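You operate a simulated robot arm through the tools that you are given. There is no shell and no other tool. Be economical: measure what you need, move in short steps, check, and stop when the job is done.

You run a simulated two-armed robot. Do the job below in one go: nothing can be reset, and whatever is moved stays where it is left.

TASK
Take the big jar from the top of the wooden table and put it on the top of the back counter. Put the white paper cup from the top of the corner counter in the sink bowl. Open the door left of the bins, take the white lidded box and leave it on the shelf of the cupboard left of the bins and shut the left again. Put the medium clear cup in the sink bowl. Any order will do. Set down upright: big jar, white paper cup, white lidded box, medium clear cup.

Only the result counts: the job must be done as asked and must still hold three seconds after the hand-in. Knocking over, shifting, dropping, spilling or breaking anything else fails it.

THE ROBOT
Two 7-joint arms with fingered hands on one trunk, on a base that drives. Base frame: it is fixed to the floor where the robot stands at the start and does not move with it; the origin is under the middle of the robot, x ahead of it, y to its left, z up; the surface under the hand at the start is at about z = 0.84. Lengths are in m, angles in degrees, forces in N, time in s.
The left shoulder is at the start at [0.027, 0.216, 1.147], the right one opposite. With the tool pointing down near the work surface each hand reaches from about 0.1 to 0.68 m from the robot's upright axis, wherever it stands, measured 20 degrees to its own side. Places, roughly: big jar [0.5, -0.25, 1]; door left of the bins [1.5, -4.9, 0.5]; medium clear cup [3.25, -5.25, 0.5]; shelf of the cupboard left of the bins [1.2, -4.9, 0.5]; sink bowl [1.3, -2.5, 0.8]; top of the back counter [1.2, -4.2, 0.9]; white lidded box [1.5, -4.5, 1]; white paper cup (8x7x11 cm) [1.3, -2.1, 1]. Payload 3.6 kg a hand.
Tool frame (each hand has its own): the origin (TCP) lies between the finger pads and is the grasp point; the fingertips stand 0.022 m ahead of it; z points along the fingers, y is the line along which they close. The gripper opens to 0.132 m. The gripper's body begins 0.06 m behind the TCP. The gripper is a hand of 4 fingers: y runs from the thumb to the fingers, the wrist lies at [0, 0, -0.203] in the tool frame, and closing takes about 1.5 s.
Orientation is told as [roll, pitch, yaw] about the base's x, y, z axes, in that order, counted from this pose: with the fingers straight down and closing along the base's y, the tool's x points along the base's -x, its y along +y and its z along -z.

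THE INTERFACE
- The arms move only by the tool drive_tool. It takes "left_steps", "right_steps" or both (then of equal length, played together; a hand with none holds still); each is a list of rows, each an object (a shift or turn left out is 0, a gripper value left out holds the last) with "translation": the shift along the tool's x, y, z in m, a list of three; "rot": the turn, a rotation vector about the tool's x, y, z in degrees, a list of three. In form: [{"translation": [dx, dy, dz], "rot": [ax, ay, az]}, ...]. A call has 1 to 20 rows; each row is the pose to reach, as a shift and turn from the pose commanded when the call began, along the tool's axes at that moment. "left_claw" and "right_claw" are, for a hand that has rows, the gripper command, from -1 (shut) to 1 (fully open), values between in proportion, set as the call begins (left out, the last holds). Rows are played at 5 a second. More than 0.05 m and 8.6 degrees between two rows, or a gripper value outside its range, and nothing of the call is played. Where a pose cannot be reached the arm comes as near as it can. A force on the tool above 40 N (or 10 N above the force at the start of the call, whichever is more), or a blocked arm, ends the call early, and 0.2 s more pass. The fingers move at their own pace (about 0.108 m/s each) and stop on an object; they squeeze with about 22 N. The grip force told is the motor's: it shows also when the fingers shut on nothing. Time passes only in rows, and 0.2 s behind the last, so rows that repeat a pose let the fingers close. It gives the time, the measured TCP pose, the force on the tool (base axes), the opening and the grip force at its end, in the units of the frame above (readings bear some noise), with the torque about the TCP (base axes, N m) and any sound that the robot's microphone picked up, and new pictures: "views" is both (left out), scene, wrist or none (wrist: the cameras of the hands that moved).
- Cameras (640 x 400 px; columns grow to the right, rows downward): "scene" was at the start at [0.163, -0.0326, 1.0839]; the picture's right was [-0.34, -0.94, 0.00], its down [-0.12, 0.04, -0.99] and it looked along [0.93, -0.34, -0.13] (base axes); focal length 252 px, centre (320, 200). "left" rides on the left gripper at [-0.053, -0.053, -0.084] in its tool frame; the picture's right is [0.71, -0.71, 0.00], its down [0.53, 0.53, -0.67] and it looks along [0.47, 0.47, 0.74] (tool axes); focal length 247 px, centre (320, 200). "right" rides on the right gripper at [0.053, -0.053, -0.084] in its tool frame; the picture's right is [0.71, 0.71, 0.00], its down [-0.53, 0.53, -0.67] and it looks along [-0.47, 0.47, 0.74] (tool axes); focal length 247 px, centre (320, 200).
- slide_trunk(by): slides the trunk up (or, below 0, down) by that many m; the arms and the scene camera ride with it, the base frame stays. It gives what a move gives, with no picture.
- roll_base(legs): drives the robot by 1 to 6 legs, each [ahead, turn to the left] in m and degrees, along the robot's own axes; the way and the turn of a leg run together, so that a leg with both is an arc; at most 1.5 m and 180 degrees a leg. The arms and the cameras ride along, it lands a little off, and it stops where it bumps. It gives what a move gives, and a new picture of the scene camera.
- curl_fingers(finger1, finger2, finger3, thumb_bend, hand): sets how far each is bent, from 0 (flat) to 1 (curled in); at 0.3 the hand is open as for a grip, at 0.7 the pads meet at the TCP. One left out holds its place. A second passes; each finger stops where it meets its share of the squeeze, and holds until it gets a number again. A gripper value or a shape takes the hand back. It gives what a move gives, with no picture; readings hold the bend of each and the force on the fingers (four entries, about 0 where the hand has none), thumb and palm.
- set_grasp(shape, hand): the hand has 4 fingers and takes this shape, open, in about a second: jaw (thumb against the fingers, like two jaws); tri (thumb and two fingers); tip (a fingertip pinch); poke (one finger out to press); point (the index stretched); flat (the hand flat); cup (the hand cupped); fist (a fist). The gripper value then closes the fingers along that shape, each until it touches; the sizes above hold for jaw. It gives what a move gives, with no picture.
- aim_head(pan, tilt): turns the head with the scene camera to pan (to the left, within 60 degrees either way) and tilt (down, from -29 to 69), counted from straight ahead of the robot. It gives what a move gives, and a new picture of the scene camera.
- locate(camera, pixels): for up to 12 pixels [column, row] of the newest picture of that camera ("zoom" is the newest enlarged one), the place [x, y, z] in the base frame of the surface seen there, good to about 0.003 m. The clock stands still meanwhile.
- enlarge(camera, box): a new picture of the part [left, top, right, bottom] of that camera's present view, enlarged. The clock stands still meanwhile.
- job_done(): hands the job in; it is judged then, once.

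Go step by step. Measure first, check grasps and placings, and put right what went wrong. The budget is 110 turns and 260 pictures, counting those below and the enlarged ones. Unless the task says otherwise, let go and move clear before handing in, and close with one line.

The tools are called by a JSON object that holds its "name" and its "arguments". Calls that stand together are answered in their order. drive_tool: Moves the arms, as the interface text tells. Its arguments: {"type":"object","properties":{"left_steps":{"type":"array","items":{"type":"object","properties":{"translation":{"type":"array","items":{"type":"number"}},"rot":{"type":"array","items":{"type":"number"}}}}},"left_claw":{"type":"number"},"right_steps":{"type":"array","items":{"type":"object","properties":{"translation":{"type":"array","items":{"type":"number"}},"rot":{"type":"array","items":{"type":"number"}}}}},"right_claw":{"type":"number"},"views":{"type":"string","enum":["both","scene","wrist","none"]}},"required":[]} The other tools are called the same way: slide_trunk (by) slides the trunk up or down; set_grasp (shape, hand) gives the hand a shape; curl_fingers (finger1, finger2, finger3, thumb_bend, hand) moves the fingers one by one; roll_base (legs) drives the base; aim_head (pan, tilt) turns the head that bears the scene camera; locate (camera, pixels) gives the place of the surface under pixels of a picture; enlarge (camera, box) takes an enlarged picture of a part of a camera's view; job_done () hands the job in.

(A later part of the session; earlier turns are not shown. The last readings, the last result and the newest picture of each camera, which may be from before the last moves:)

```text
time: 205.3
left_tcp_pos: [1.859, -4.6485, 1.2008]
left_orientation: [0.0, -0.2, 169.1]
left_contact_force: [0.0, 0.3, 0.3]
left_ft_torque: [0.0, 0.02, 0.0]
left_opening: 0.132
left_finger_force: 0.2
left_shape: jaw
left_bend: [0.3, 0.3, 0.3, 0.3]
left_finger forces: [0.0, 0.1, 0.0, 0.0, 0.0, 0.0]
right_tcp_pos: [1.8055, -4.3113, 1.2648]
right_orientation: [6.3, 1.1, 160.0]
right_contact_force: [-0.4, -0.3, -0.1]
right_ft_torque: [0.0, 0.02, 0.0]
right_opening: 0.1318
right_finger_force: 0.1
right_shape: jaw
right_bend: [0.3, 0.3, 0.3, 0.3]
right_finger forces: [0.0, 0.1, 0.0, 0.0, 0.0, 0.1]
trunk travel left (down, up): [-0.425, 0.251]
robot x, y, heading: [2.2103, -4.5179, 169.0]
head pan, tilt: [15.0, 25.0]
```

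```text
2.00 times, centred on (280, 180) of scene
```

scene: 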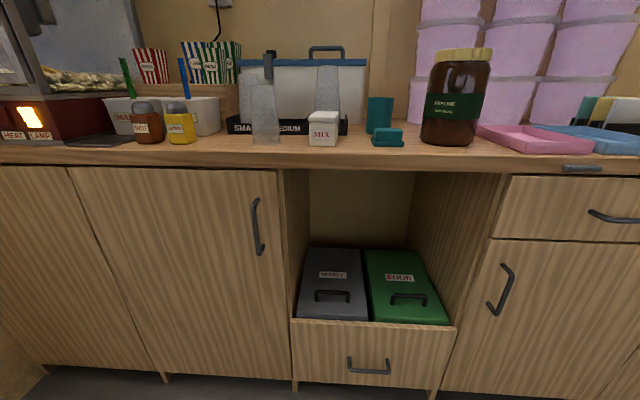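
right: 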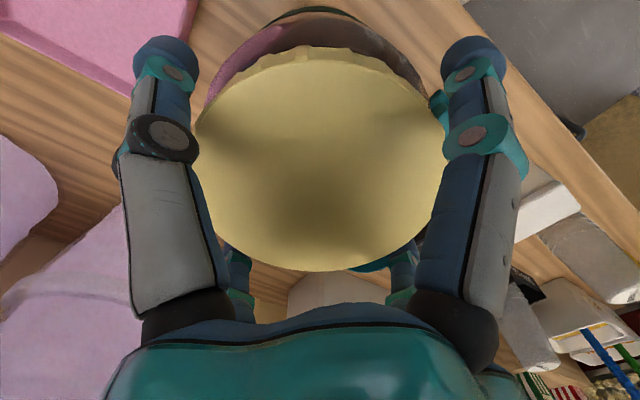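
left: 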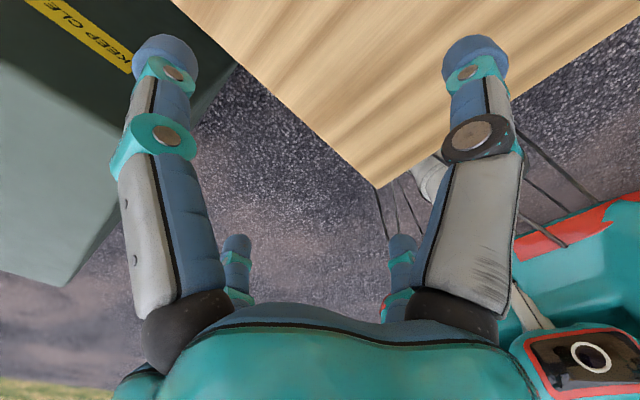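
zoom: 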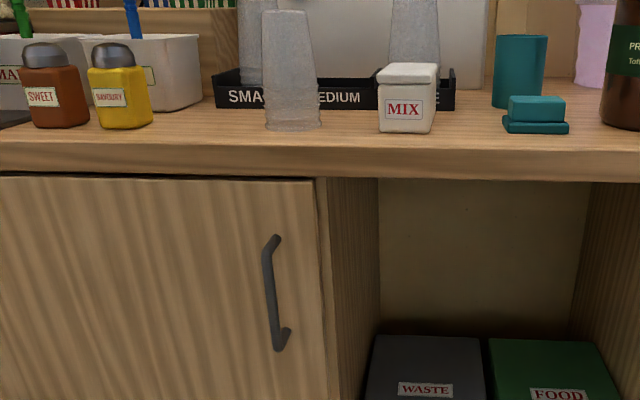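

The handle is a vertical bar at x 1.562, y -4.689, z 0.685–0.81; door width y -5.14…-4.66, hinge on the left. I lower the trunk 0.2 m and bring the left hand level, pointing at the bar.

{"name": "slide_trunk", "arguments": {"by": -0.2}}

{"name": "drive_tool", "arguments": {"left_steps": [{"translation": [-0.017, 0.007, 0.023], "rot": [0, -8.2, 0]}, {"translation": [-0.034, 0.014, 0.046], "rot": [0, -16.4, 0]}, {"translation": [-0.051, 0.021, 0.069], "rot": [0, -24.6, 0]}, {"translation": [-0.068, 0.028, 0.092], "rot": [0, -32.8, 0]}, {"translation": [-0.085, 0.035, 0.115], "rot": [0, -41, 0]}, {"translation": [-0.102, 0.042, 0.138], "rot": [0, -49.2, 0]}, {"translation": [-0.119, 0.049, 0.161], "rot": [0, -57.4, 0]}, {"translation": [-0.136, 0.056, 0.184], "rot": [0, -65.6, 0]}, {"translation": [-0.153, 0.063, 0.207], "rot": [0, -73.8, 0]}, {"translation": [-0.17, 0.07, 0.23], "rot": [0, -82, 0]}, {"translation": [-0.189, 0.077, 0.25], "rot": [0, -90, 0]}, {"translation": [-0.189, 0.077, 0.25], "rot": [0, -90, 0]}], "left_claw": 0.2, "views": "both"}}

```text
time: 207.5
left_tcp_pos: [1.8596, -4.6473, 1.0023]
left_orientation: [0.1, -0.1, 169.2]
left_contact_force: [-0.2, -0.2, -0.3]
left_ft_torque: [-0.02, -0.01, 0.01]
left_opening: 0.1319
left_finger_force: 0.1
left_shape: jaw
left_bend: [0.3, 0.3, 0.3, 0.3]
left_finger forces: [0.0, 0.0, 0.0, 0.0, 0.1, 0.0]
right_tcp_pos: [1.8055, -4.3115, 1.0648]
right_orientation: [6.5, 1.2, 160.1]
right_contact_force: [-0.5, -0.1, -0.1]
right_ft_torque: [0.01, 0.02, 0.01]
right_opening: 0.1319
right_finger_force: 0.0
right_shape: jaw
right_bend: [0.3, 0.3, 0.3, 0.3]
right_finger forces: [0.1, 0.1, 0.1, 0.1, 0.0, 0.1]
trunk travel left (down, up): [-0.225, 0.451]
robot x, y, heading: [2.2077, -4.5186, 169.0]
head pan, tilt: [15.0, 25.0]
```

```text
time: 210.1
left_tcp_pos: [1.685, -4.6645, 0.8253]
left_orientation: [0.6, -62.8, 168.5]
left_contact_force: [0.6, -0.2, 1.4]
left_ft_torque: [0.0, 0.02, -0.02]
left_opening: 0.0792
left_finger_force: 0.1
left_shape: jaw
left_bend: [0.32, 0.32, 0.32, 0.7]
left_finger forces: [0.1, 0.0, 0.0, 0.0, 0.1, 0.1]
left hand out of reach, approached as far as the arm can: row 5, 6, 7, 8, 9, 10, 11, 12
right_tcp_pos: [1.8052, -4.3095, 1.0654]
right_orientation: [6.4, 1.2, 160.0]
right_contact_force: [0.0, -0.3, 0.8]
right_ft_torque: [-0.02, -0.01, 0.03]
right_opening: 0.1319
right_finger_force: 0.0
right_shape: jaw
right_bend: [0.3, 0.3, 0.3, 0.3]
right_finger forces: [0.1, 0.0, 0.0, 0.1, 0.0, 0.0]
trunk travel left (down, up): [-0.225, 0.451]
robot x, y, heading: [2.2138, -4.5205, 169.0]
head pan, tilt: [15.0, 25.0]
```

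scene: 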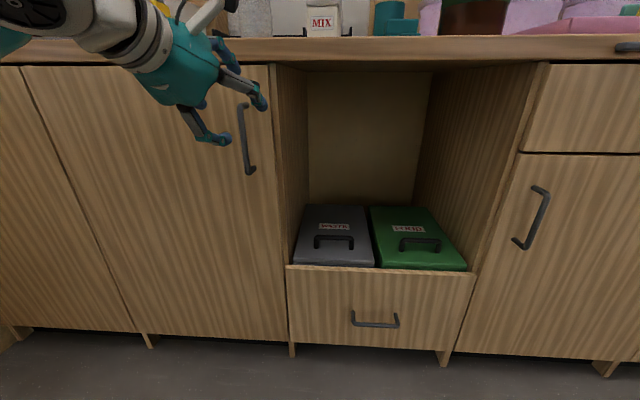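
left: 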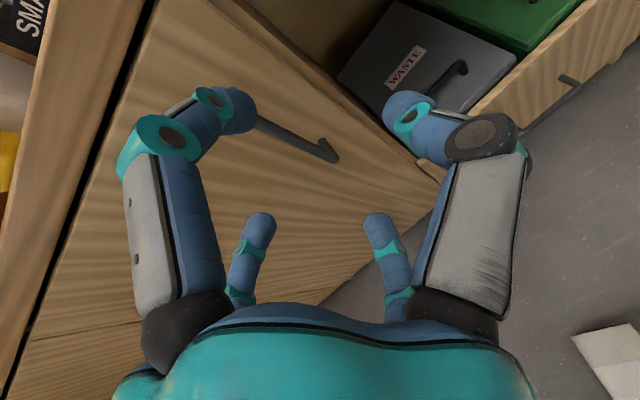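

The hand reached pitch 63°, good enough. Bar is seen between the fingers; I shift sideways, then advance along the fingers onto the bar.

{"name": "drive_tool", "arguments": {"left_steps": [{"translation": [0.005, 0.025, 0]}, {"translation": [0.014, 0.0485, 0.01]}, {"translation": [0.014, 0.0485, 0.04]}, {"translation": [0.014, 0.0485, 0.075]}, {"translation": [0.014, 0.0485, 0.1]}, {"translation": [0.014, 0.0485, 0.1]}], "left_claw": 0.5, "views": "both"}}

```text
time: 211.5
left_tcp_pos: [1.6087, -4.7251, 0.777]
left_orientation: [0.5, -62.6, 168.4]
left_contact_force: [0.2, 0.0, -0.2]
left_ft_torque: [0.01, -0.01, 0.0]
left_opening: 0.0986
left_finger_force: 0.1
left_shape: jaw
left_bend: [0.26, 0.26, 0.26, 0.56]
left_finger forces: [0.0, 0.0, 0.0, 0.0, 0.0, 0.0]
left hand out of reach, approached as far as the arm can: row 3, 4, 5, 6
right_tcp_pos: [1.8053, -4.3106, 1.0641]
right_orientation: [6.3, 1.3, 159.9]
right_contact_force: [0.0, 0.5, -0.3]
right_ft_torque: [0.01, -0.05, -0.02]
right_opening: 0.1321
right_finger_force: 0.1
right_shape: jaw
right_bend: [0.3, 0.3, 0.3, 0.3]
right_finger forces: [0.0, 0.0, 0.0, 0.0, 0.0, 0.0]
trunk travel left (down, up): [-0.225, 0.451]
robot x, y, heading: [2.213, -4.5198, 168.7]
head pan, tilt: [15.0, 25.0]
```

scene: 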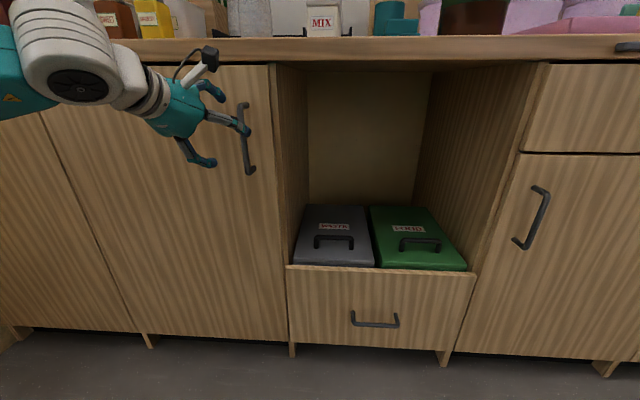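
left: 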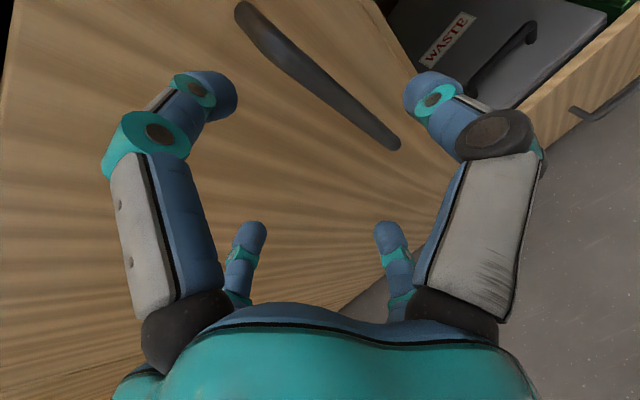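

The arm is at its reach; I centre the hand on the bar sideways and roll the base 0.045 m forward.

{"name": "drive_tool", "arguments": {"left_steps": [{"translation": [0, -0.017, 0]}, {"translation": [0, -0.035, 0]}, {"translation": [0, -0.035, 0]}], "views": "none"}}

{"name": "roll_base", "arguments": {"legs": [[0.05, 0]]}}

{"name": "enlarge", "arguments": {"camera": "left", "box": [0, 0, 640, 400]}}

```text
time: 212.3
left_tcp_pos: [1.6193, -4.7157, 0.7854]
left_orientation: [0.5, -62.7, 168.4]
left_contact_force: [0.4, 0.8, -0.3]
left_ft_torque: [-0.01, -0.01, 0.02]
left_opening: 0.0989
left_finger_force: 0.0
left_shape: jaw
left_bend: [0.26, 0.26, 0.26, 0.56]
left_finger forces: [0.0, 0.0, 0.1, 0.0, 0.0, 0.0]
left hand out of reach, approached as far as the arm can: row 1, 2, 3
right_tcp_pos: [1.8063, -4.3104, 1.0651]
right_orientation: [6.4, 1.2, 160.1]
right_contact_force: [0.1, -0.1, 0.4]
right_ft_torque: [0.03, -0.01, 0.0]
right_opening: 0.132
right_finger_force: 0.0
right_shape: jaw
right_bend: [0.3, 0.3, 0.3, 0.3]
right_finger forces: [0.0, 0.1, 0.0, 0.0, 0.1, 0.0]
trunk travel left (down, up): [-0.225, 0.451]
robot x, y, heading: [2.2138, -4.5238, 168.7]
head pan, tilt: [15.0, 25.0]
```

```text
time: 213.2
left_tcp_pos: [1.5702, -4.7079, 0.7833]
left_orientation: [0.4, -62.6, 168.5]
left_contact_force: [-0.4, 0.8, 0.7]
left_ft_torque: [0.0, 0.0, -0.01]
left_opening: 0.0992
left_finger_force: 0.0
left_shape: jaw
left_bend: [0.26, 0.26, 0.26, 0.56]
left_finger forces: [0.0, 0.0, 0.1, 0.1, 0.1, 0.0]
right_tcp_pos: [1.7543, -4.3005, 1.065]
right_orientation: [6.3, 1.3, 160.0]
right_contact_force: [-0.3, -0.1, 0.4]
right_ft_torque: [0.03, 0.0, -0.04]
right_opening: 0.1321
right_finger_force: 0.0
right_shape: jaw
right_bend: [0.3, 0.3, 0.3, 0.3]
right_finger forces: [0.1, 0.1, 0.1, 0.0, 0.0, 0.0]
trunk travel left (down, up): [-0.225, 0.451]
robot x, y, heading: [2.1586, -4.5134, 168.7]
head pan, tilt: [15.0, 25.0]
```

scene: 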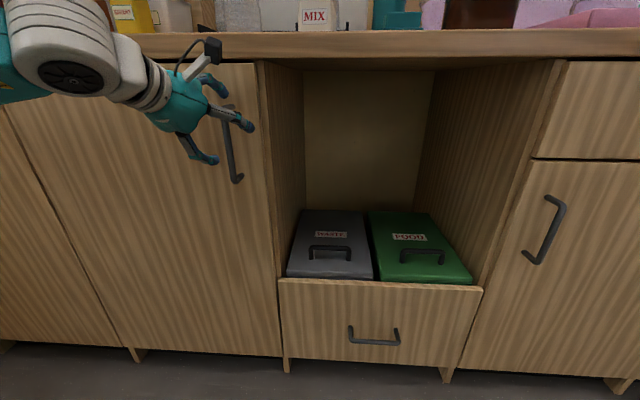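

```text
1.00 times, centred on (320, 200) of left (not enlarged: the box is as wide or as high as the picture)
```

zoom: 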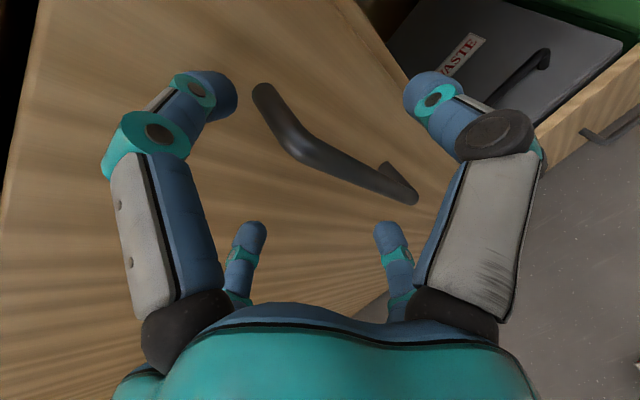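

The bar is between the digits near its upper end. I lower 0.03 m, centre, then close.

{"name": "drive_tool", "arguments": {"left_steps": [{"translation": [0.013, -0.008, 0.007]}, {"translation": [0.027, -0.017, 0.015]}, {"translation": [0.027, -0.017, 0.015]}], "views": "none"}}

{"name": "drive_tool", "arguments": {"left_steps": [{}, {}, {}, {}, {}, {}, {}, {}], "left_claw": -1, "views": "both"}}

```text
time: 214.0
left_tcp_pos: [1.5702, -4.7062, 0.7858]
left_orientation: [0.5, -62.5, 168.6]
left_contact_force: [-0.7, -0.4, -0.1]
left_ft_torque: [-0.03, 0.0, 0.01]
left_opening: 0.0988
left_finger_force: 0.1
left_shape: jaw
left_bend: [0.26, 0.26, 0.26, 0.56]
left_finger forces: [0.0, 0.0, 0.1, 0.0, 0.0, 0.1]
left hand out of reach, approached as far as the arm can: row 1, 2, 3
right_tcp_pos: [1.7549, -4.3008, 1.0647]
right_orientation: [6.3, 1.2, 160.0]
right_contact_force: [-0.3, -0.1, -0.3]
right_ft_torque: [-0.01, -0.01, 0.0]
right_opening: 0.132
right_finger_force: 0.0
right_shape: jaw
right_bend: [0.3, 0.3, 0.3, 0.3]
right_finger forces: [0.0, 0.0, 0.0, 0.0, 0.0, 0.0]
trunk travel left (down, up): [-0.225, 0.451]
robot x, y, heading: [2.1588, -4.509, 168.9]
head pan, tilt: [15.0, 25.0]
```

```text
time: 215.8
left_tcp_pos: [1.5705, -4.7066, 0.7856]
left_orientation: [0.4, -62.7, 168.5]
left_contact_force: [1.2, 16.9, -2.0]
left_ft_torque: [0.08, -0.06, -0.21]
left_opening: 0.0097
left_finger_force: 21.7
left_shape: jaw
left_bend: [0.7, 0.7, 0.7, 0.7]
left_finger forces: [0.0, 0.1, 0.0, 0.0, 20.1, 0.0]
right_tcp_pos: [1.7545, -4.2995, 1.0657]
right_orientation: [6.4, 1.3, 160.0]
right_contact_force: [0.0, 0.5, -0.3]
right_ft_torque: [0.04, -0.02, 0.01]
right_opening: 0.1321
right_finger_force: 0.1
right_shape: jaw
right_bend: [0.3, 0.3, 0.3, 0.3]
right_finger forces: [0.0, 0.1, 0.0, 0.1, 0.0, 0.0]
trunk travel left (down, up): [-0.225, 0.451]
robot x, y, heading: [2.1626, -4.5094, 169.0]
head pan, tilt: [15.0, 25.0]
```

scene: 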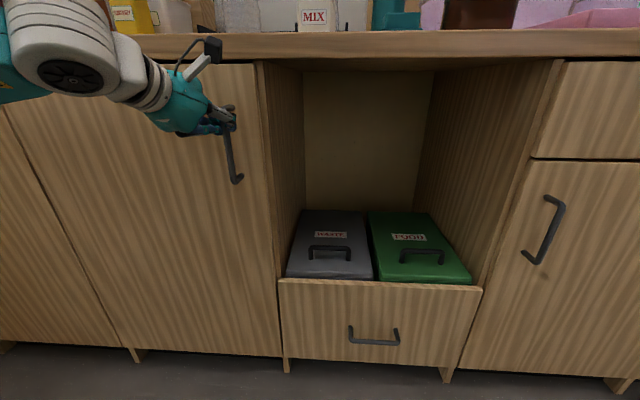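
left: 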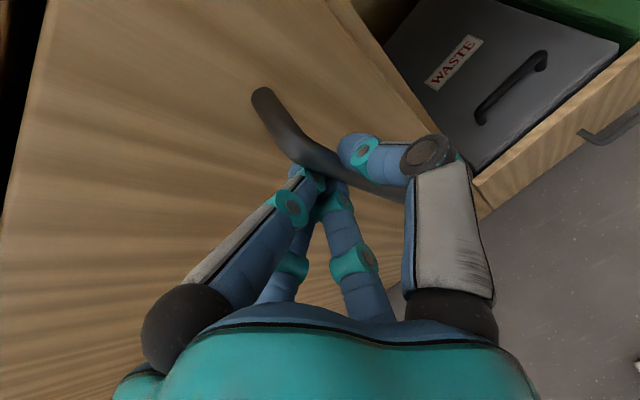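

The arm clips at 63° pitch while the command stands at 90°, so my shifts were distorted; only the thumb touches the bar. I open and re-command a reachable pitch on the bar.

{"name": "drive_tool", "arguments": {"left_steps": [{}, {}, {}, {"translation": [-0.012, 0.006, -0.02], "rot": [0, 8, 0]}, {"translation": [-0.025, 0.012, -0.04], "rot": [0, 16, 0]}, {"translation": [-0.035, 0.018, -0.06], "rot": [0, 24, 0]}, {"translation": [-0.046, 0.023, -0.075], "rot": [0, 31, 0]}, {"translation": [-0.046, 0.023, -0.075], "rot": [0, 31, 0]}], "left_claw": 0.4, "views": "wrist"}}

```text
time: 217.6
left_tcp_pos: [1.6104, -4.738, 0.8599]
left_orientation: [0.3, -31.4, 168.8]
left_contact_force: [0.3, -0.1, -1.0]
left_ft_torque: [0.01, 0.01, 0.04]
left_opening: 0.0922
left_finger_force: 0.0
left_shape: jaw
left_bend: [0.28, 0.28, 0.28, 0.65]
left_finger forces: [0.1, 0.1, 0.0, 0.0, 0.0, 0.1]
right_tcp_pos: [1.7551, -4.3021, 1.0647]
right_orientation: [6.3, 1.4, 160.0]
right_contact_force: [0.2, -0.2, -0.2]
right_ft_torque: [-0.01, 0.0, 0.03]
right_opening: 0.1317
right_finger_force: 0.1
right_shape: jaw
right_bend: [0.3, 0.3, 0.3, 0.3]
right_finger forces: [0.1, 0.1, 0.1, 0.1, 0.1, 0.0]
trunk travel left (down, up): [-0.225, 0.451]
robot x, y, heading: [2.1641, -4.5077, 169.1]
head pan, tilt: [15.0, 25.0]
```

left: 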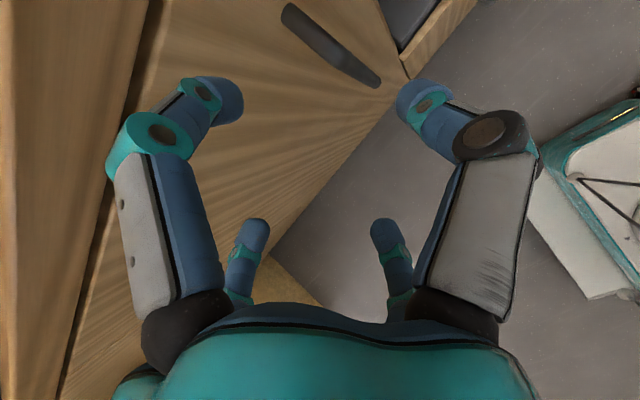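

Commanded pose is reset. The wrist limits come from working below the shoulder; I back off 0.25 m, lower the trunk another 0.2 m so the arm is level with the handle, and pitch the hand there.

{"name": "roll_base", "arguments": {"legs": [[-0.25, 0]]}}

{"name": "slide_trunk", "arguments": {"by": -0.2}}

{"name": "drive_tool", "arguments": {"left_steps": [{"translation": [-0.02, 0, 0], "rot": [0, -8, 0]}, {"translation": [-0.04, 0, 0], "rot": [0, -16, 0]}, {"translation": [-0.06, 0, 0], "rot": [0, -24, 0]}, {"translation": [-0.08, 0, 0], "rot": [0, -32, 0]}, {"translation": [-0.1, 0, 0], "rot": [0, -40, 0]}, {"translation": [-0.12, 0, 0], "rot": [0, -48, 0]}, {"translation": [-0.12, 0, 0], "rot": [0, -54, 0]}, {"translation": [-0.12, 0, 0], "rot": [0, -54, 0]}], "views": "both"}}

```text
time: 219.4
left_tcp_pos: [1.8569, -4.7871, 0.8606]
left_orientation: [0.1, -31.7, 168.9]
left_contact_force: [-0.2, 1.2, -0.4]
left_ft_torque: [-0.03, 0.01, -0.01]
left_opening: 0.0924
left_finger_force: 0.0
left_shape: jaw
left_bend: [0.28, 0.28, 0.28, 0.65]
left_finger forces: [0.1, 0.0, 0.0, 0.0, 0.1, 0.0]
right_tcp_pos: [2.0016, -4.3492, 1.0659]
right_orientation: [6.3, 1.1, 160.0]
right_contact_force: [0.5, 0.6, -0.3]
right_ft_torque: [-0.01, 0.0, -0.03]
right_opening: 0.132
right_finger_force: 0.1
right_shape: jaw
right_bend: [0.3, 0.3, 0.3, 0.3]
right_finger forces: [0.0, 0.1, 0.1, 0.1, 0.0, 0.0]
trunk travel left (down, up): [-0.225, 0.451]
robot x, y, heading: [2.4089, -4.5574, 169.1]
head pan, tilt: [15.0, 25.0]
```

scene: 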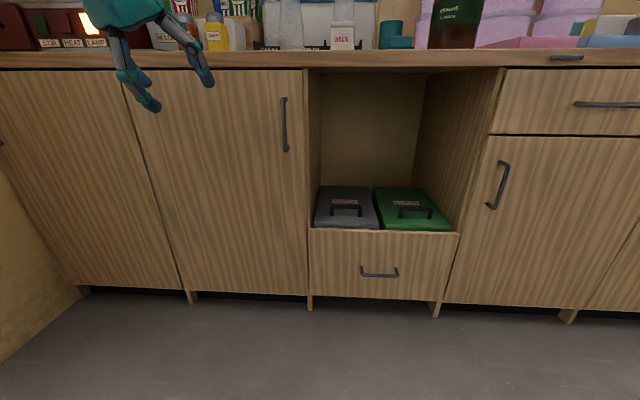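

```text
time: 221.6
left_tcp_pos: [1.857, -4.7859, 0.6605]
left_orientation: [0.2, -31.8, 168.9]
left_contact_force: [0.2, -0.1, 0.3]
left_ft_torque: [-0.01, 0.01, 0.01]
left_opening: 0.0925
left_finger_force: 0.0
left_shape: jaw
left_bend: [0.28, 0.28, 0.28, 0.65]
left_finger forces: [0.1, 0.1, 0.0, 0.0, 0.0, 0.0]
right_tcp_pos: [2.0023, -4.3505, 0.8653]
right_orientation: [6.4, 1.2, 160.0]
right_contact_force: [-0.7, -0.6, 0.4]
right_ft_torque: [-0.02, -0.05, 0.01]
right_opening: 0.1319
right_finger_force: 0.1
right_shape: jaw
right_bend: [0.3, 0.3, 0.3, 0.3]
right_finger forces: [0.0, 0.0, 0.1, 0.0, 0.0, 0.1]
trunk travel left (down, up): [-0.025, 0.651]
robot x, y, heading: [2.4087, -4.5594, 169.0]
head pan, tilt: [15.0, 25.0]
```

```text
time: 223.4
left_tcp_pos: [1.7574, -4.7661, 0.7233]
left_orientation: [1.1, -79.7, 167.8]
left_contact_force: [0.0, 0.1, -0.3]
left_ft_torque: [-0.02, 0.05, 0.02]
left_opening: 0.0925
left_finger_force: 0.0
left_shape: jaw
left_bend: [0.28, 0.28, 0.28, 0.65]
left_finger forces: [0.1, 0.0, 0.1, 0.0, 0.0, 0.0]
left hand out of reach, approached as far as the arm can: row 7, 8
right_tcp_pos: [2.0021, -4.3501, 0.8659]
right_orientation: [6.2, 1.2, 160.1]
right_contact_force: [-0.4, -0.3, -0.1]
right_ft_torque: [0.01, 0.02, -0.02]
right_opening: 0.1321
right_finger_force: 0.1
right_shape: jaw
right_bend: [0.3, 0.3, 0.3, 0.3]
right_finger forces: [0.1, 0.0, 0.1, 0.0, 0.0, 0.0]
trunk travel left (down, up): [-0.025, 0.651]
robot x, y, heading: [2.4082, -4.5602, 168.9]
head pan, tilt: [15.0, 25.0]
```

scene: 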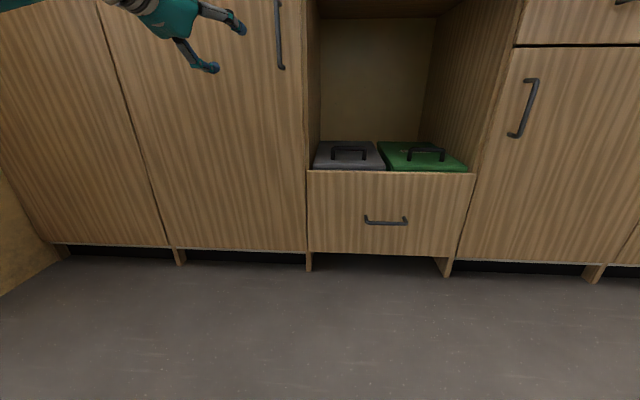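
left: 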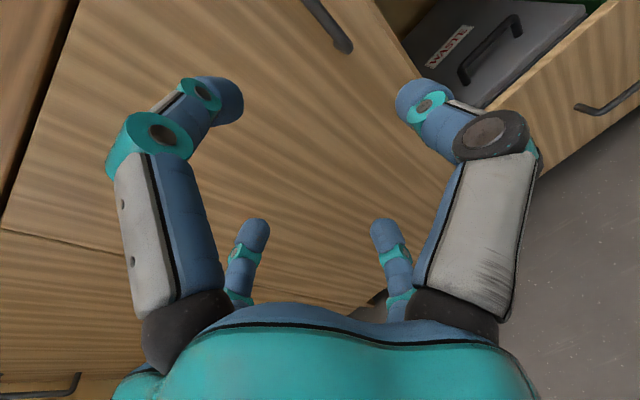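

The hand now reaches 80° pitch. I shift right 0.04 and up 0.03 m, then drive forward toward the bar.

{"name": "drive_tool", "arguments": {"left_steps": [{"translation": [-0.015, -0.019, -0.003], "rot": [0, 3, 0]}, {"translation": [-0.03, -0.038, -0.005], "rot": [0, 6, 0]}, {"translation": [-0.03, -0.038, -0.005], "rot": [0, 6, 0]}], "left_claw": 0.6, "views": "none"}}

{"name": "roll_base", "arguments": {"legs": [[0.14, 0]]}}

{"name": "enlarge", "arguments": {"camera": "left", "box": [0, 0, 640, 400]}}

```text
time: 224.2
left_tcp_pos: [1.7639, -4.729, 0.7525]
left_orientation: [0.8, -73.6, 168.2]
left_contact_force: [-0.1, -0.7, 0.5]
left_ft_torque: [-0.02, -0.01, 0.0]
left_opening: 0.1054
left_finger_force: 0.1
left_shape: jaw
left_bend: [0.25, 0.25, 0.25, 0.47]
left_finger forces: [0.0, 0.1, 0.0, 0.0, 0.0, 0.1]
right_tcp_pos: [2.0017, -4.3498, 0.865]
right_orientation: [6.3, 1.3, 160.1]
right_contact_force: [0.8, -0.2, -0.2]
right_ft_torque: [0.0, 0.02, 0.0]
right_opening: 0.132
right_finger_force: 0.0
right_shape: jaw
right_bend: [0.3, 0.3, 0.3, 0.3]
right_finger forces: [0.1, 0.1, 0.0, 0.0, 0.0, 0.0]
trunk travel left (down, up): [-0.025, 0.651]
robot x, y, heading: [2.4103, -4.5603, 169.0]
head pan, tilt: [15.0, 25.0]
```

```text
time: 225.5
left_tcp_pos: [1.626, -4.7008, 0.7526]
left_orientation: [0.7, -73.6, 168.3]
left_contact_force: [0.5, 1.0, -0.3]
left_ft_torque: [-0.02, -0.05, -0.02]
left_opening: 0.1053
left_finger_force: 0.1
left_shape: jaw
left_bend: [0.25, 0.25, 0.25, 0.47]
left_finger forces: [0.0, 0.0, 0.1, 0.1, 0.0, 0.1]
right_tcp_pos: [1.8635, -4.3228, 0.8648]
right_orientation: [6.4, 1.3, 160.0]
right_contact_force: [0.0, 0.4, 0.7]
right_ft_torque: [0.01, 0.01, 0.0]
right_opening: 0.132
right_finger_force: 0.1
right_shape: jaw
right_bend: [0.3, 0.3, 0.3, 0.3]
right_finger forces: [0.0, 0.1, 0.1, 0.0, 0.0, 0.1]
trunk travel left (down, up): [-0.025, 0.651]
robot x, y, heading: [2.2689, -4.5291, 168.7]
head pan, tilt: [15.0, 25.0]
```

scene: 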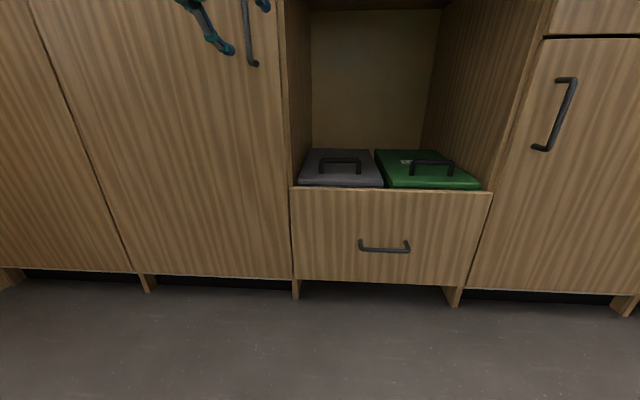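

```text
1.00 times, centred on (320, 200) of left (not enlarged: the box is as wide or as high as the picture)
```

zoom: 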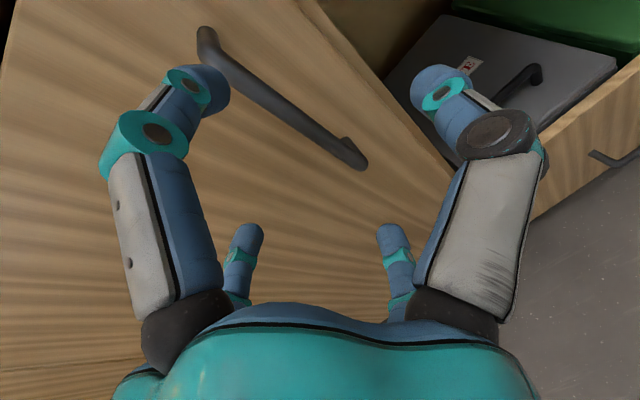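

Now aligned: the bar lies straight ahead between the digits. I advance 0.07 m and close.

{"name": "drive_tool", "arguments": {"left_steps": [{"translation": [-0.004, 0, 0.022]}, {"translation": [-0.008, 0, 0.045]}, {"translation": [-0.012, 0, 0.068]}, {"translation": [-0.012, 0, 0.068]}], "views": "none"}}

{"name": "drive_tool", "arguments": {"left_steps": [{}, {}, {}, {}, {}, {}, {}, {}], "left_claw": -1, "views": "wrist"}}

```text
time: 226.1
left_tcp_pos: [1.5953, -4.6949, 0.7588]
left_orientation: [0.8, -75.1, 168.2]
left_contact_force: [32.7, -13.0, 5.0]
left_ft_torque: [0.55, 1.57, 0.32]
left_opening: 0.1011
left_finger_force: 0.1
left_shape: jaw
left_bend: [0.24, 0.25, 0.25, 0.47]
left_finger forces: [35.0, 0.0, 0.0, 0.1, 0.0, 0.1]
right_tcp_pos: [1.8661, -4.3225, 0.8676]
right_orientation: [6.3, 1.0, 160.1]
right_contact_force: [-0.4, 1.0, -0.7]
right_ft_torque: [-0.01, 0.01, 0.02]
right_opening: 0.132
right_finger_force: 0.1
right_shape: jaw
right_bend: [0.3, 0.3, 0.3, 0.3]
right_finger forces: [0.0, 0.0, 0.0, 0.0, 0.0, 0.0]
trunk travel left (down, up): [-0.025, 0.651]
robot x, y, heading: [2.274, -4.5305, 169.0]
head pan, tilt: [15.0, 25.0]
stopped in row 2 (left hand): the force on the tool passed its limit at 49 N (the readings are from after the stop); the commanded pose is now the measured one
```

```text
time: 227.9
left_tcp_pos: [1.592, -4.6936, 0.7552]
left_orientation: [0.6, -74.4, 168.3]
left_contact_force: [0.6, -0.2, 0.5]
left_ft_torque: [0.03, 0.0, -0.02]
left_opening: 0.0001
left_finger_force: 21.9
left_shape: jaw
left_bend: [0.86, 0.7, 0.7, 0.7]
left_finger forces: [0.0, 0.0, 0.0, 0.0, 0.1, 0.0]
right_tcp_pos: [1.8652, -4.3221, 0.8672]
right_orientation: [6.3, 1.2, 160.0]
right_contact_force: [0.0, -0.8, -0.5]
right_ft_torque: [0.01, 0.03, 0.04]
right_opening: 0.1319
right_finger_force: 0.1
right_shape: jaw
right_bend: [0.3, 0.3, 0.3, 0.3]
right_finger forces: [0.0, 0.0, 0.0, 0.0, 0.1, 0.0]
trunk travel left (down, up): [-0.025, 0.651]
robot x, y, heading: [2.2665, -4.5292, 169.0]
head pan, tilt: [15.0, 25.0]
```

left: 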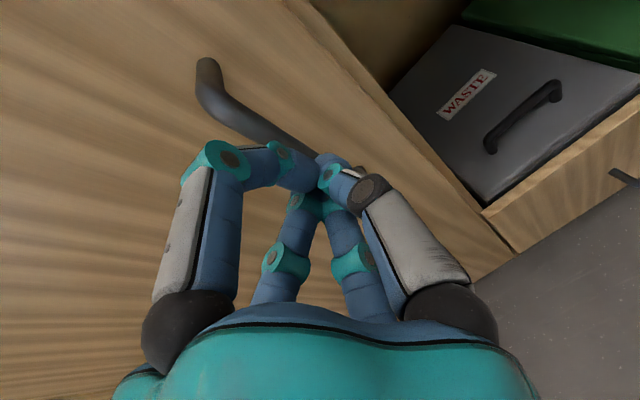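

The four digits stand in a cross, so finger 1 (at px 205,90) struck the bar end. I open, back off 0.05 m and roll the hand 45° about its axis so the bar passes between digit pairs.

{"name": "drive_tool", "arguments": {"left_steps": [{"translation": [0.005, 0, -0.025]}, {"translation": [0.01, 0, -0.05]}, {"translation": [0.01, 0, -0.05], "rot": [0, 0, 8]}, {"translation": [0.01, 0, -0.05], "rot": [0, 0, 16]}, {"translation": [0.01, 0, -0.05], "rot": [0, 0, 24]}, {"translation": [0.01, 0, -0.05], "rot": [0, 0, 32]}, {"translation": [0.01, 0, -0.05], "rot": [0, 0, 40]}, {"translation": [0.01, 0, -0.05], "rot": [0, 0, 45]}, {"translation": [0.01, 0, -0.05], "rot": [0, 0, 45]}], "left_claw": 0.6, "views": "wrist"}}

```text
time: 229.9
left_tcp_pos: [1.6436, -4.705, 0.7581]
left_orientation: [68.6, -42.6, 94.0]
left_contact_force: [0.0, -0.4, 0.4]
left_ft_torque: [0.01, 0.0, 0.0]
left_opening: 0.1055
left_finger_force: 0.0
left_shape: jaw
left_bend: [0.25, 0.25, 0.25, 0.47]
left_finger forces: [0.1, 0.1, 0.0, 0.1, 0.0, 0.0]
right_tcp_pos: [1.8637, -4.3237, 0.8666]
right_orientation: [6.3, 1.3, 160.0]
right_contact_force: [-0.3, 0.6, 0.6]
right_ft_torque: [-0.01, 0.0, 0.03]
right_opening: 0.1317
right_finger_force: 0.1
right_shape: jaw
right_bend: [0.3, 0.3, 0.3, 0.3]
right_finger forces: [0.1, 0.0, 0.0, 0.0, 0.0, 0.0]
trunk travel left (down, up): [-0.025, 0.651]
robot x, y, heading: [2.266, -4.5326, 169.1]
head pan, tilt: [15.0, 25.0]
```

left: 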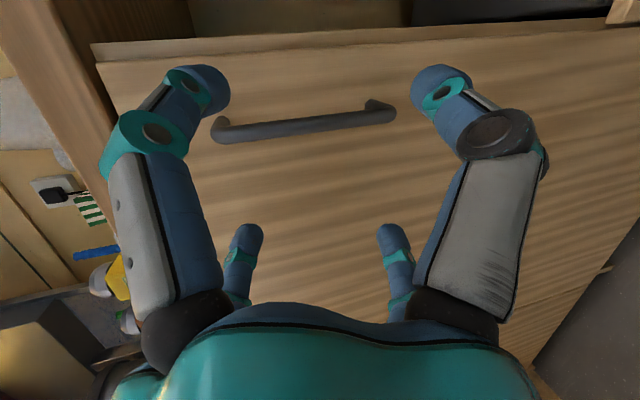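

The bar (px 215–395,125) now lies between the front and rear digit pairs. I advance onto it and close.

{"name": "drive_tool", "arguments": {"left_steps": [{"translation": [-0.004, 0.006, 0.03]}, {"translation": [-0.008, 0.011, 0.06]}, {"translation": [-0.01, 0.0124, 0.084]}, {"translation": [-0.01, 0.0124, 0.084]}], "views": "none"}}

{"name": "drive_tool", "arguments": {"left_steps": [{}, {}, {}, {}, {}, {}, {}, {}], "left_claw": -1, "views": "wrist"}}

```text
time: 230.9
left_tcp_pos: [1.5602, -4.6876, 0.7527]
left_orientation: [68.7, -42.7, 93.9]
left_contact_force: [8.6, -3.2, -1.2]
left_ft_torque: [0.13, 0.31, 0.4]
left_opening: 0.1054
left_finger_force: 0.2
left_shape: jaw
left_bend: [0.25, 0.24, 0.25, 0.47]
left_finger forces: [0.1, 8.8, 0.0, 0.0, 0.0, 0.1]
right_tcp_pos: [1.8646, -4.3229, 0.8675]
right_orientation: [6.3, 1.1, 160.0]
right_contact_force: [-0.6, 0.0, 0.9]
right_ft_torque: [-0.03, -0.02, -0.01]
right_opening: 0.132
right_finger_force: 0.1
right_shape: jaw
right_bend: [0.3, 0.3, 0.3, 0.3]
right_finger forces: [0.0, 0.0, 0.0, 0.0, 0.1, 0.0]
trunk travel left (down, up): [-0.025, 0.651]
robot x, y, heading: [2.269, -4.5307, 169.0]
head pan, tilt: [15.0, 25.0]
```

```text
time: 232.7
left_tcp_pos: [1.5585, -4.6882, 0.7499]
left_orientation: [68.4, -42.7, 94.1]
left_contact_force: [-2.1, -5.2, -2.6]
left_ft_torque: [-0.1, -0.01, 0.03]
left_opening: 0.0
left_finger_force: 22.5
left_shape: jaw
left_bend: [0.7, 0.84, 0.7, 0.69]
left_finger forces: [3.9, 0.0, 23.5, 0.0, 3.0, 0.1]
right_tcp_pos: [1.8641, -4.3228, 0.8665]
right_orientation: [6.3, 1.1, 159.9]
right_contact_force: [0.5, -0.2, -0.5]
right_ft_torque: [-0.05, 0.02, 0.0]
right_opening: 0.1321
right_finger_force: 0.1
right_shape: jaw
right_bend: [0.3, 0.3, 0.3, 0.3]
right_finger forces: [0.0, 0.0, 0.0, 0.0, 0.1, 0.0]
trunk travel left (down, up): [-0.025, 0.651]
robot x, y, heading: [2.2692, -4.5327, 169.1]
head pan, tilt: [15.0, 25.0]
```

left: 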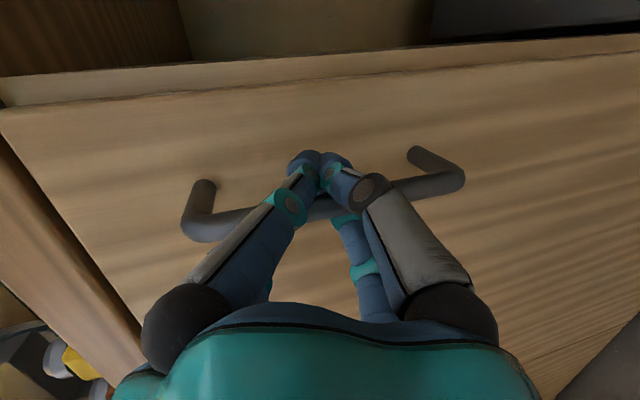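

The digits enclose the bar. I pull along the door's arc (hinge ≈[1.51,-5.137]).

{"name": "drive_tool", "arguments": {"left_steps": [{"translation": [0.004, -0.004, -0.019]}, {"translation": [0.0073, -0.0079, -0.038]}, {"translation": [0.0146, -0.0155, -0.0758]}, {"translation": [0.027, -0.0178, -0.113]}, {"translation": [0.0394, -0.0201, -0.15]}, {"translation": [0.0555, -0.0183, -0.186]}, {"translation": [0.0716, -0.0164, -0.2215]}, {"translation": [0.0716, -0.0164, -0.2215]}], "views": "both"}}

```text
time: 233.8
left_tcp_pos: [1.6724, -4.7156, 0.7537]
left_orientation: [69.9, -38.5, 91.6]
left_contact_force: [4.3, 10.4, -6.1]
left_ft_torque: [-0.01, 0.05, 0.05]
left_opening: 0.0
left_finger_force: 22.5
left_shape: jaw
left_bend: [0.7, 0.84, 0.7, 0.72]
left_finger forces: [4.4, 0.1, 0.0, 0.0, 5.9, 0.0]
left hand out of reach, approached as far as the arm can: row 4, 5
right_tcp_pos: [1.8659, -4.3215, 0.8674]
right_orientation: [6.4, 1.1, 159.9]
right_contact_force: [0.3, -0.4, 0.4]
right_ft_torque: [0.02, 0.03, 0.01]
right_opening: 0.132
right_finger_force: 0.1
right_shape: jaw
right_bend: [0.3, 0.3, 0.3, 0.3]
right_finger forces: [0.0, 0.0, 0.1, 0.1, 0.0, 0.1]
trunk travel left (down, up): [-0.025, 0.651]
robot x, y, heading: [2.2706, -4.5322, 169.0]
head pan, tilt: [15.0, 25.0]
stopped in row 5 (left hand): the force on the tool passed its limit at 63 N (the readings are from after the stop); the commanded pose is now the measured one
```

scene: 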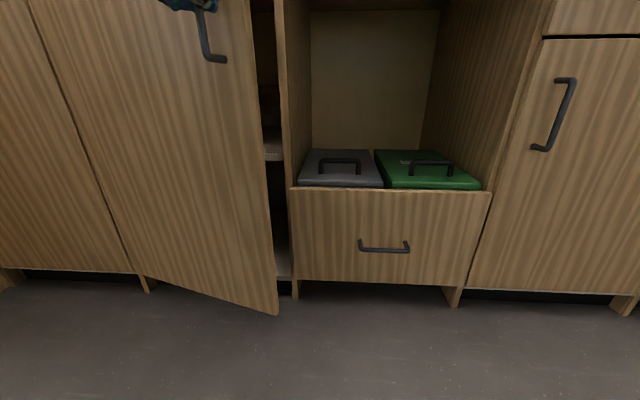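
left: 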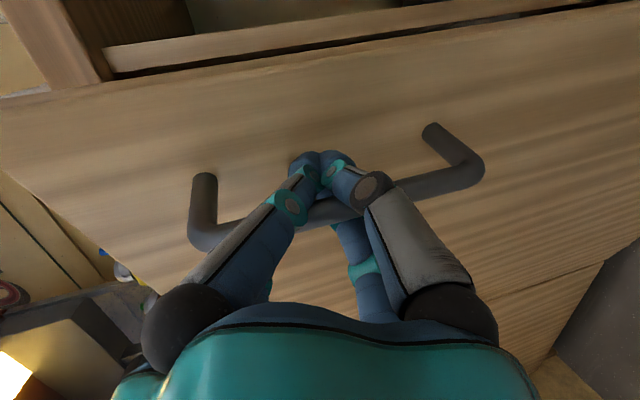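

The door is open about 15°. The arm is folded to its limit, so I pull on by rolling the base back with a slight left turn.

{"name": "roll_base", "arguments": {"legs": [[-0.1, 3.5]]}}

{"name": "enlarge", "arguments": {"camera": "left", "box": [0, 0, 640, 400]}}

```text
time: 234.7
left_tcp_pos: [1.7052, -4.7323, 0.7568]
left_orientation: [69.9, -38.8, 92.6]
left_contact_force: [1.4, 2.4, -0.6]
left_ft_torque: [-0.02, 0.01, 0.09]
left_opening: 0.0001
left_finger_force: 21.4
left_shape: jaw
left_bend: [0.7, 0.84, 0.7, 0.67]
left_finger forces: [2.8, 0.0, 0.0, 0.1, 1.4, 0.0]
right_tcp_pos: [1.8963, -4.3353, 0.8703]
right_orientation: [6.4, 1.0, 161.2]
right_contact_force: [0.1, -1.0, -0.5]
right_ft_torque: [-0.01, -0.01, -0.02]
right_opening: 0.1318
right_finger_force: 0.0
right_shape: jaw
right_bend: [0.3, 0.3, 0.3, 0.3]
right_finger forces: [0.0, 0.0, 0.0, 0.0, 0.1, 0.0]
trunk travel left (down, up): [-0.025, 0.651]
robot x, y, heading: [2.3047, -4.5366, 169.8]
head pan, tilt: [15.0, 25.0]
stopped in leg 1: the robot was blocked; the commanded pose is now the measured one
```

scene: 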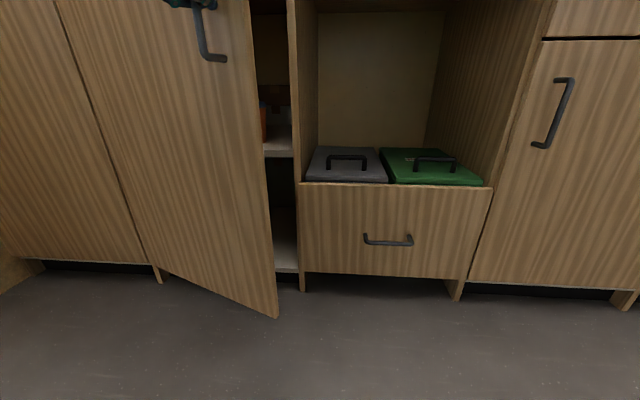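

```text
1.00 times, centred on (320, 200) of left (not enlarged: the box is as wide or as high as the picture)
```

zoom: 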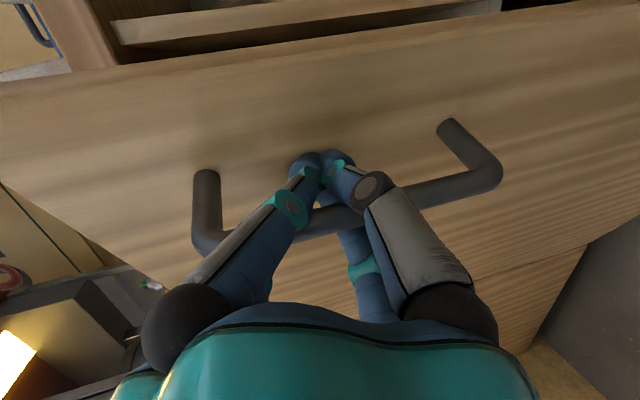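

The grip still holds with low force; I continue the pull with the base.

{"name": "roll_base", "arguments": {"legs": [[-0.06, 3]]}}

{"name": "roll_base", "arguments": {"legs": [[-0.06, 3]]}}

{"name": "enlarge", "arguments": {"camera": "left", "box": [0, 0, 640, 400]}}

```text
time: 235.7
left_tcp_pos: [1.7771, -4.7743, 0.756]
left_orientation: [69.9, -38.9, 95.8]
left_contact_force: [0.0, 0.1, -0.4]
left_ft_torque: [-0.02, -0.05, -0.05]
left_opening: 0.0
left_finger_force: 21.3
left_shape: jaw
left_bend: [0.7, 0.84, 0.7, 0.67]
left_finger forces: [0.0, 0.0, 0.1, 0.0, 0.0, 0.0]
right_tcp_pos: [1.9455, -4.3663, 0.8694]
right_orientation: [6.4, 1.1, 164.1]
right_contact_force: [-0.3, -0.9, 0.2]
right_ft_torque: [0.0, 0.01, -0.04]
right_opening: 0.1319
right_finger_force: 0.0
right_shape: jaw
right_bend: [0.3, 0.3, 0.3, 0.3]
right_finger forces: [0.0, 0.0, 0.0, 0.0, 0.0, 0.0]
trunk travel left (down, up): [-0.025, 0.651]
robot x, y, heading: [2.3634, -4.5433, 172.8]
head pan, tilt: [15.0, 25.0]
```

scene: 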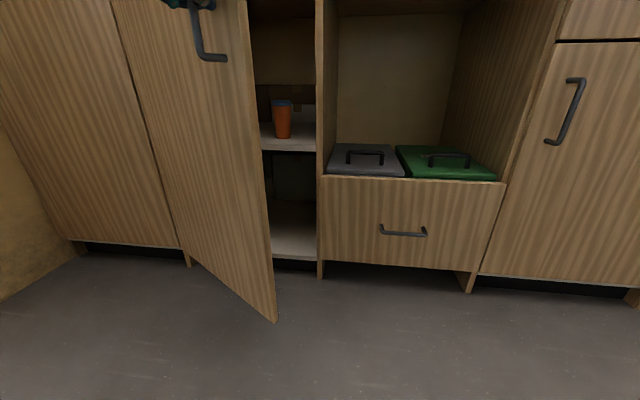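

```text
time: 236.7
left_tcp_pos: [1.8358, -4.814, 0.7587]
left_orientation: [69.7, -38.7, 100.4]
left_contact_force: [-9.3, -9.2, -5.5]
left_ft_torque: [-0.06, 0.1, -0.1]
left_opening: 0.0001
left_finger_force: 21.3
left_shape: jaw
left_bend: [0.7, 0.84, 0.7, 0.71]
left_finger forces: [0.2, 0.1, 9.5, 0.0, 0.0, 0.0]
right_tcp_pos: [1.9939, -4.3903, 0.8724]
right_orientation: [6.2, 1.0, 166.7]
right_contact_force: [0.6, -0.2, 0.6]
right_ft_torque: [0.01, -0.01, -0.01]
right_opening: 0.1319
right_finger_force: 0.0
right_shape: jaw
right_bend: [0.3, 0.3, 0.3, 0.3]
right_finger forces: [0.0, 0.0, 0.1, 0.1, 0.1, 0.1]
trunk travel left (down, up): [-0.025, 0.651]
robot x, y, heading: [2.4183, -4.5444, 174.8]
head pan, tilt: [15.0, 25.0]
stopped in leg 1: the force on the tool passed its limit at 46 N (the readings are from after the stop); the commanded pose is now the measured one
```

scene: 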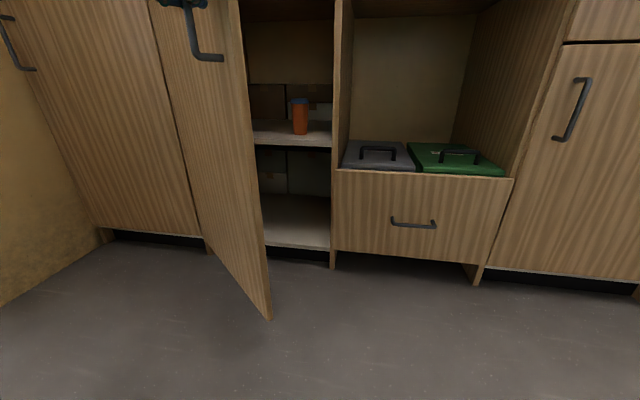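

```text
1.00 times, centred on (320, 200) of left (not enlarged: the box is as wide or as high as the picture)
```

zoom: 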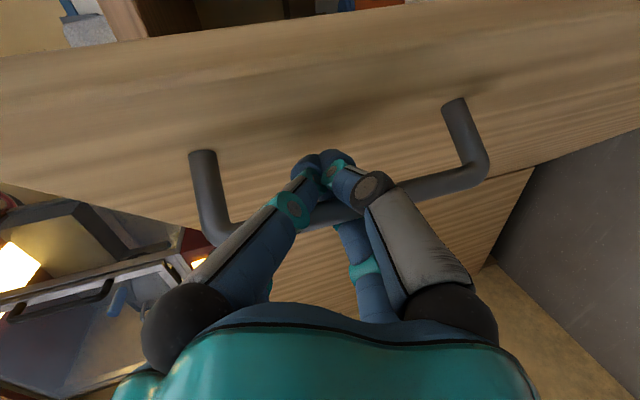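

Door at about 40°. I continue with more left turn, as the arc bends south.

{"name": "roll_base", "arguments": {"legs": [[-0.04, 4]]}}

{"name": "roll_base", "arguments": {"legs": [[-0.03, 5]]}}

{"name": "roll_base", "arguments": {"legs": [[-0.02, 5]]}}

```text
time: 237.6
left_tcp_pos: [1.8658, -4.8454, 0.7619]
left_orientation: [69.9, -38.4, 104.1]
left_contact_force: [-13.2, -11.0, -8.2]
left_ft_torque: [-0.09, 0.2, -0.2]
left_opening: 0.0
left_finger_force: 21.3
left_shape: jaw
left_bend: [0.7, 0.84, 0.7, 0.69]
left_finger forces: [2.1, 0.0, 27.4, 0.1, 0.0, 0.0]
right_tcp_pos: [2.0138, -4.4063, 0.8755]
right_orientation: [6.5, 0.8, 168.7]
right_contact_force: [0.4, 0.8, -0.1]
right_ft_torque: [0.01, 0.01, 0.01]
right_opening: 0.1318
right_finger_force: 0.0
right_shape: jaw
right_bend: [0.3, 0.3, 0.3, 0.3]
right_finger forces: [0.0, 0.0, 0.0, 0.0, 0.0, 0.1]
trunk travel left (down, up): [-0.025, 0.651]
robot x, y, heading: [2.4433, -4.5464, 176.8]
head pan, tilt: [15.0, 25.0]
stopped in leg 1: the force on the tool passed its limit at 52 N (the readings are from after the stop); the commanded pose is now the measured one
```

scene: 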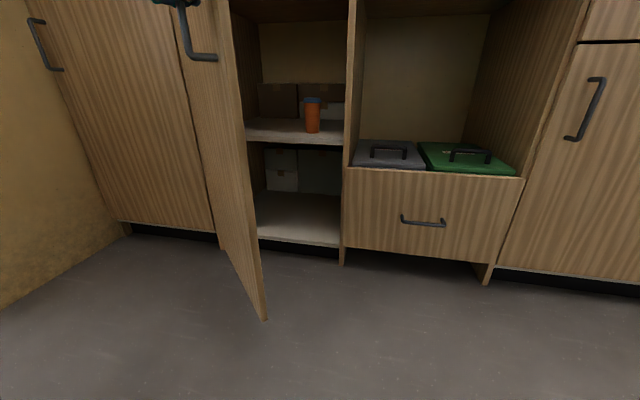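

```text
time: 238.4
left_tcp_pos: [1.8866, -4.8689, 0.7649]
left_orientation: [69.8, -38.3, 107.4]
left_contact_force: [-15.5, -11.9, -9.4]
left_ft_torque: [-0.1, 0.23, -0.12]
left_opening: 0.0001
left_finger_force: 21.4
left_shape: jaw
left_bend: [0.7, 0.84, 0.7, 0.69]
left_finger forces: [4.4, 0.0, 30.1, 0.0, 0.0, 0.0]
right_tcp_pos: [2.0228, -4.4199, 0.8773]
right_orientation: [6.4, 0.7, 170.6]
right_contact_force: [-0.7, -1.0, -0.3]
right_ft_torque: [0.04, -0.02, 0.01]
right_opening: 0.1321
right_finger_force: 0.1
right_shape: jaw
right_bend: [0.3, 0.3, 0.3, 0.3]
right_finger forces: [0.0, 0.1, 0.0, 0.0, 0.1, 0.1]
trunk travel left (down, up): [-0.025, 0.651]
robot x, y, heading: [2.448, -4.5408, 178.8]
head pan, tilt: [15.0, 25.0]
stopped in leg 1: the force on the tool passed its limit at 48 N (the readings are from after the stop); the commanded pose is now the measured one
```

scene: 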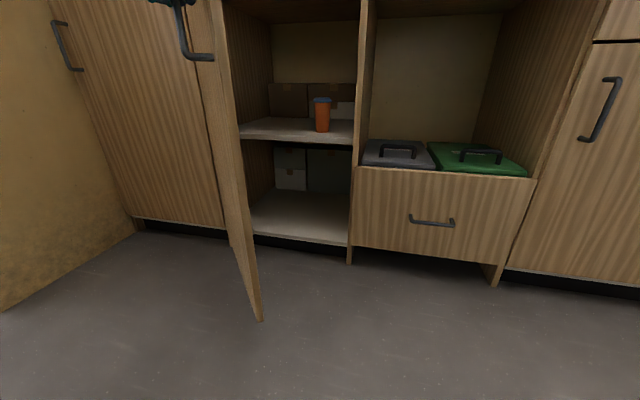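

```text
time: 239.2
left_tcp_pos: [1.901, -4.8901, 0.7649]
left_orientation: [69.7, -38.2, 110.3]
left_contact_force: [-20.2, -13.4, -8.9]
left_ft_torque: [-0.23, 0.25, -0.19]
left_opening: 0.0002
left_finger_force: 21.9
left_shape: jaw
left_bend: [0.7, 0.84, 0.7, 0.7]
left_finger forces: [6.4, 0.5, 32.7, 0.1, 0.1, 0.0]
right_tcp_pos: [2.027, -4.4304, 0.8786]
right_orientation: [6.4, 0.4, 172.3]
right_contact_force: [-0.3, 0.3, 0.5]
right_ft_torque: [0.05, 0.02, 0.01]
right_opening: 0.1317
right_finger_force: 0.1
right_shape: jaw
right_bend: [0.3, 0.3, 0.3, 0.3]
right_finger forces: [0.0, 0.0, 0.0, 0.0, 0.1, 0.0]
trunk travel left (down, up): [-0.025, 0.651]
robot x, y, heading: [2.4567, -4.545, -179.9]
head pan, tilt: [15.0, 25.0]
stopped in leg 1: the force on the tool passed its limit at 49 N (the readings are from after the stop); the commanded pose is now the measured one
```

scene: 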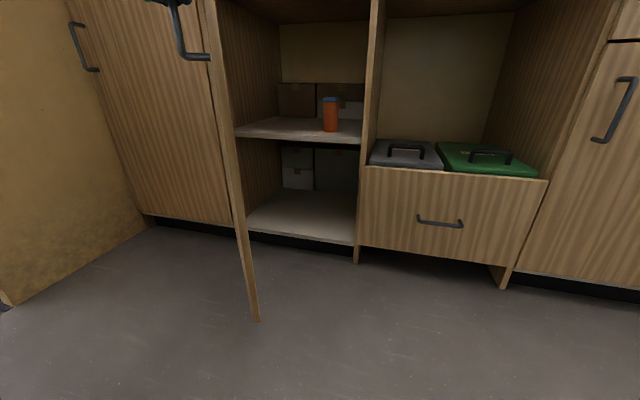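

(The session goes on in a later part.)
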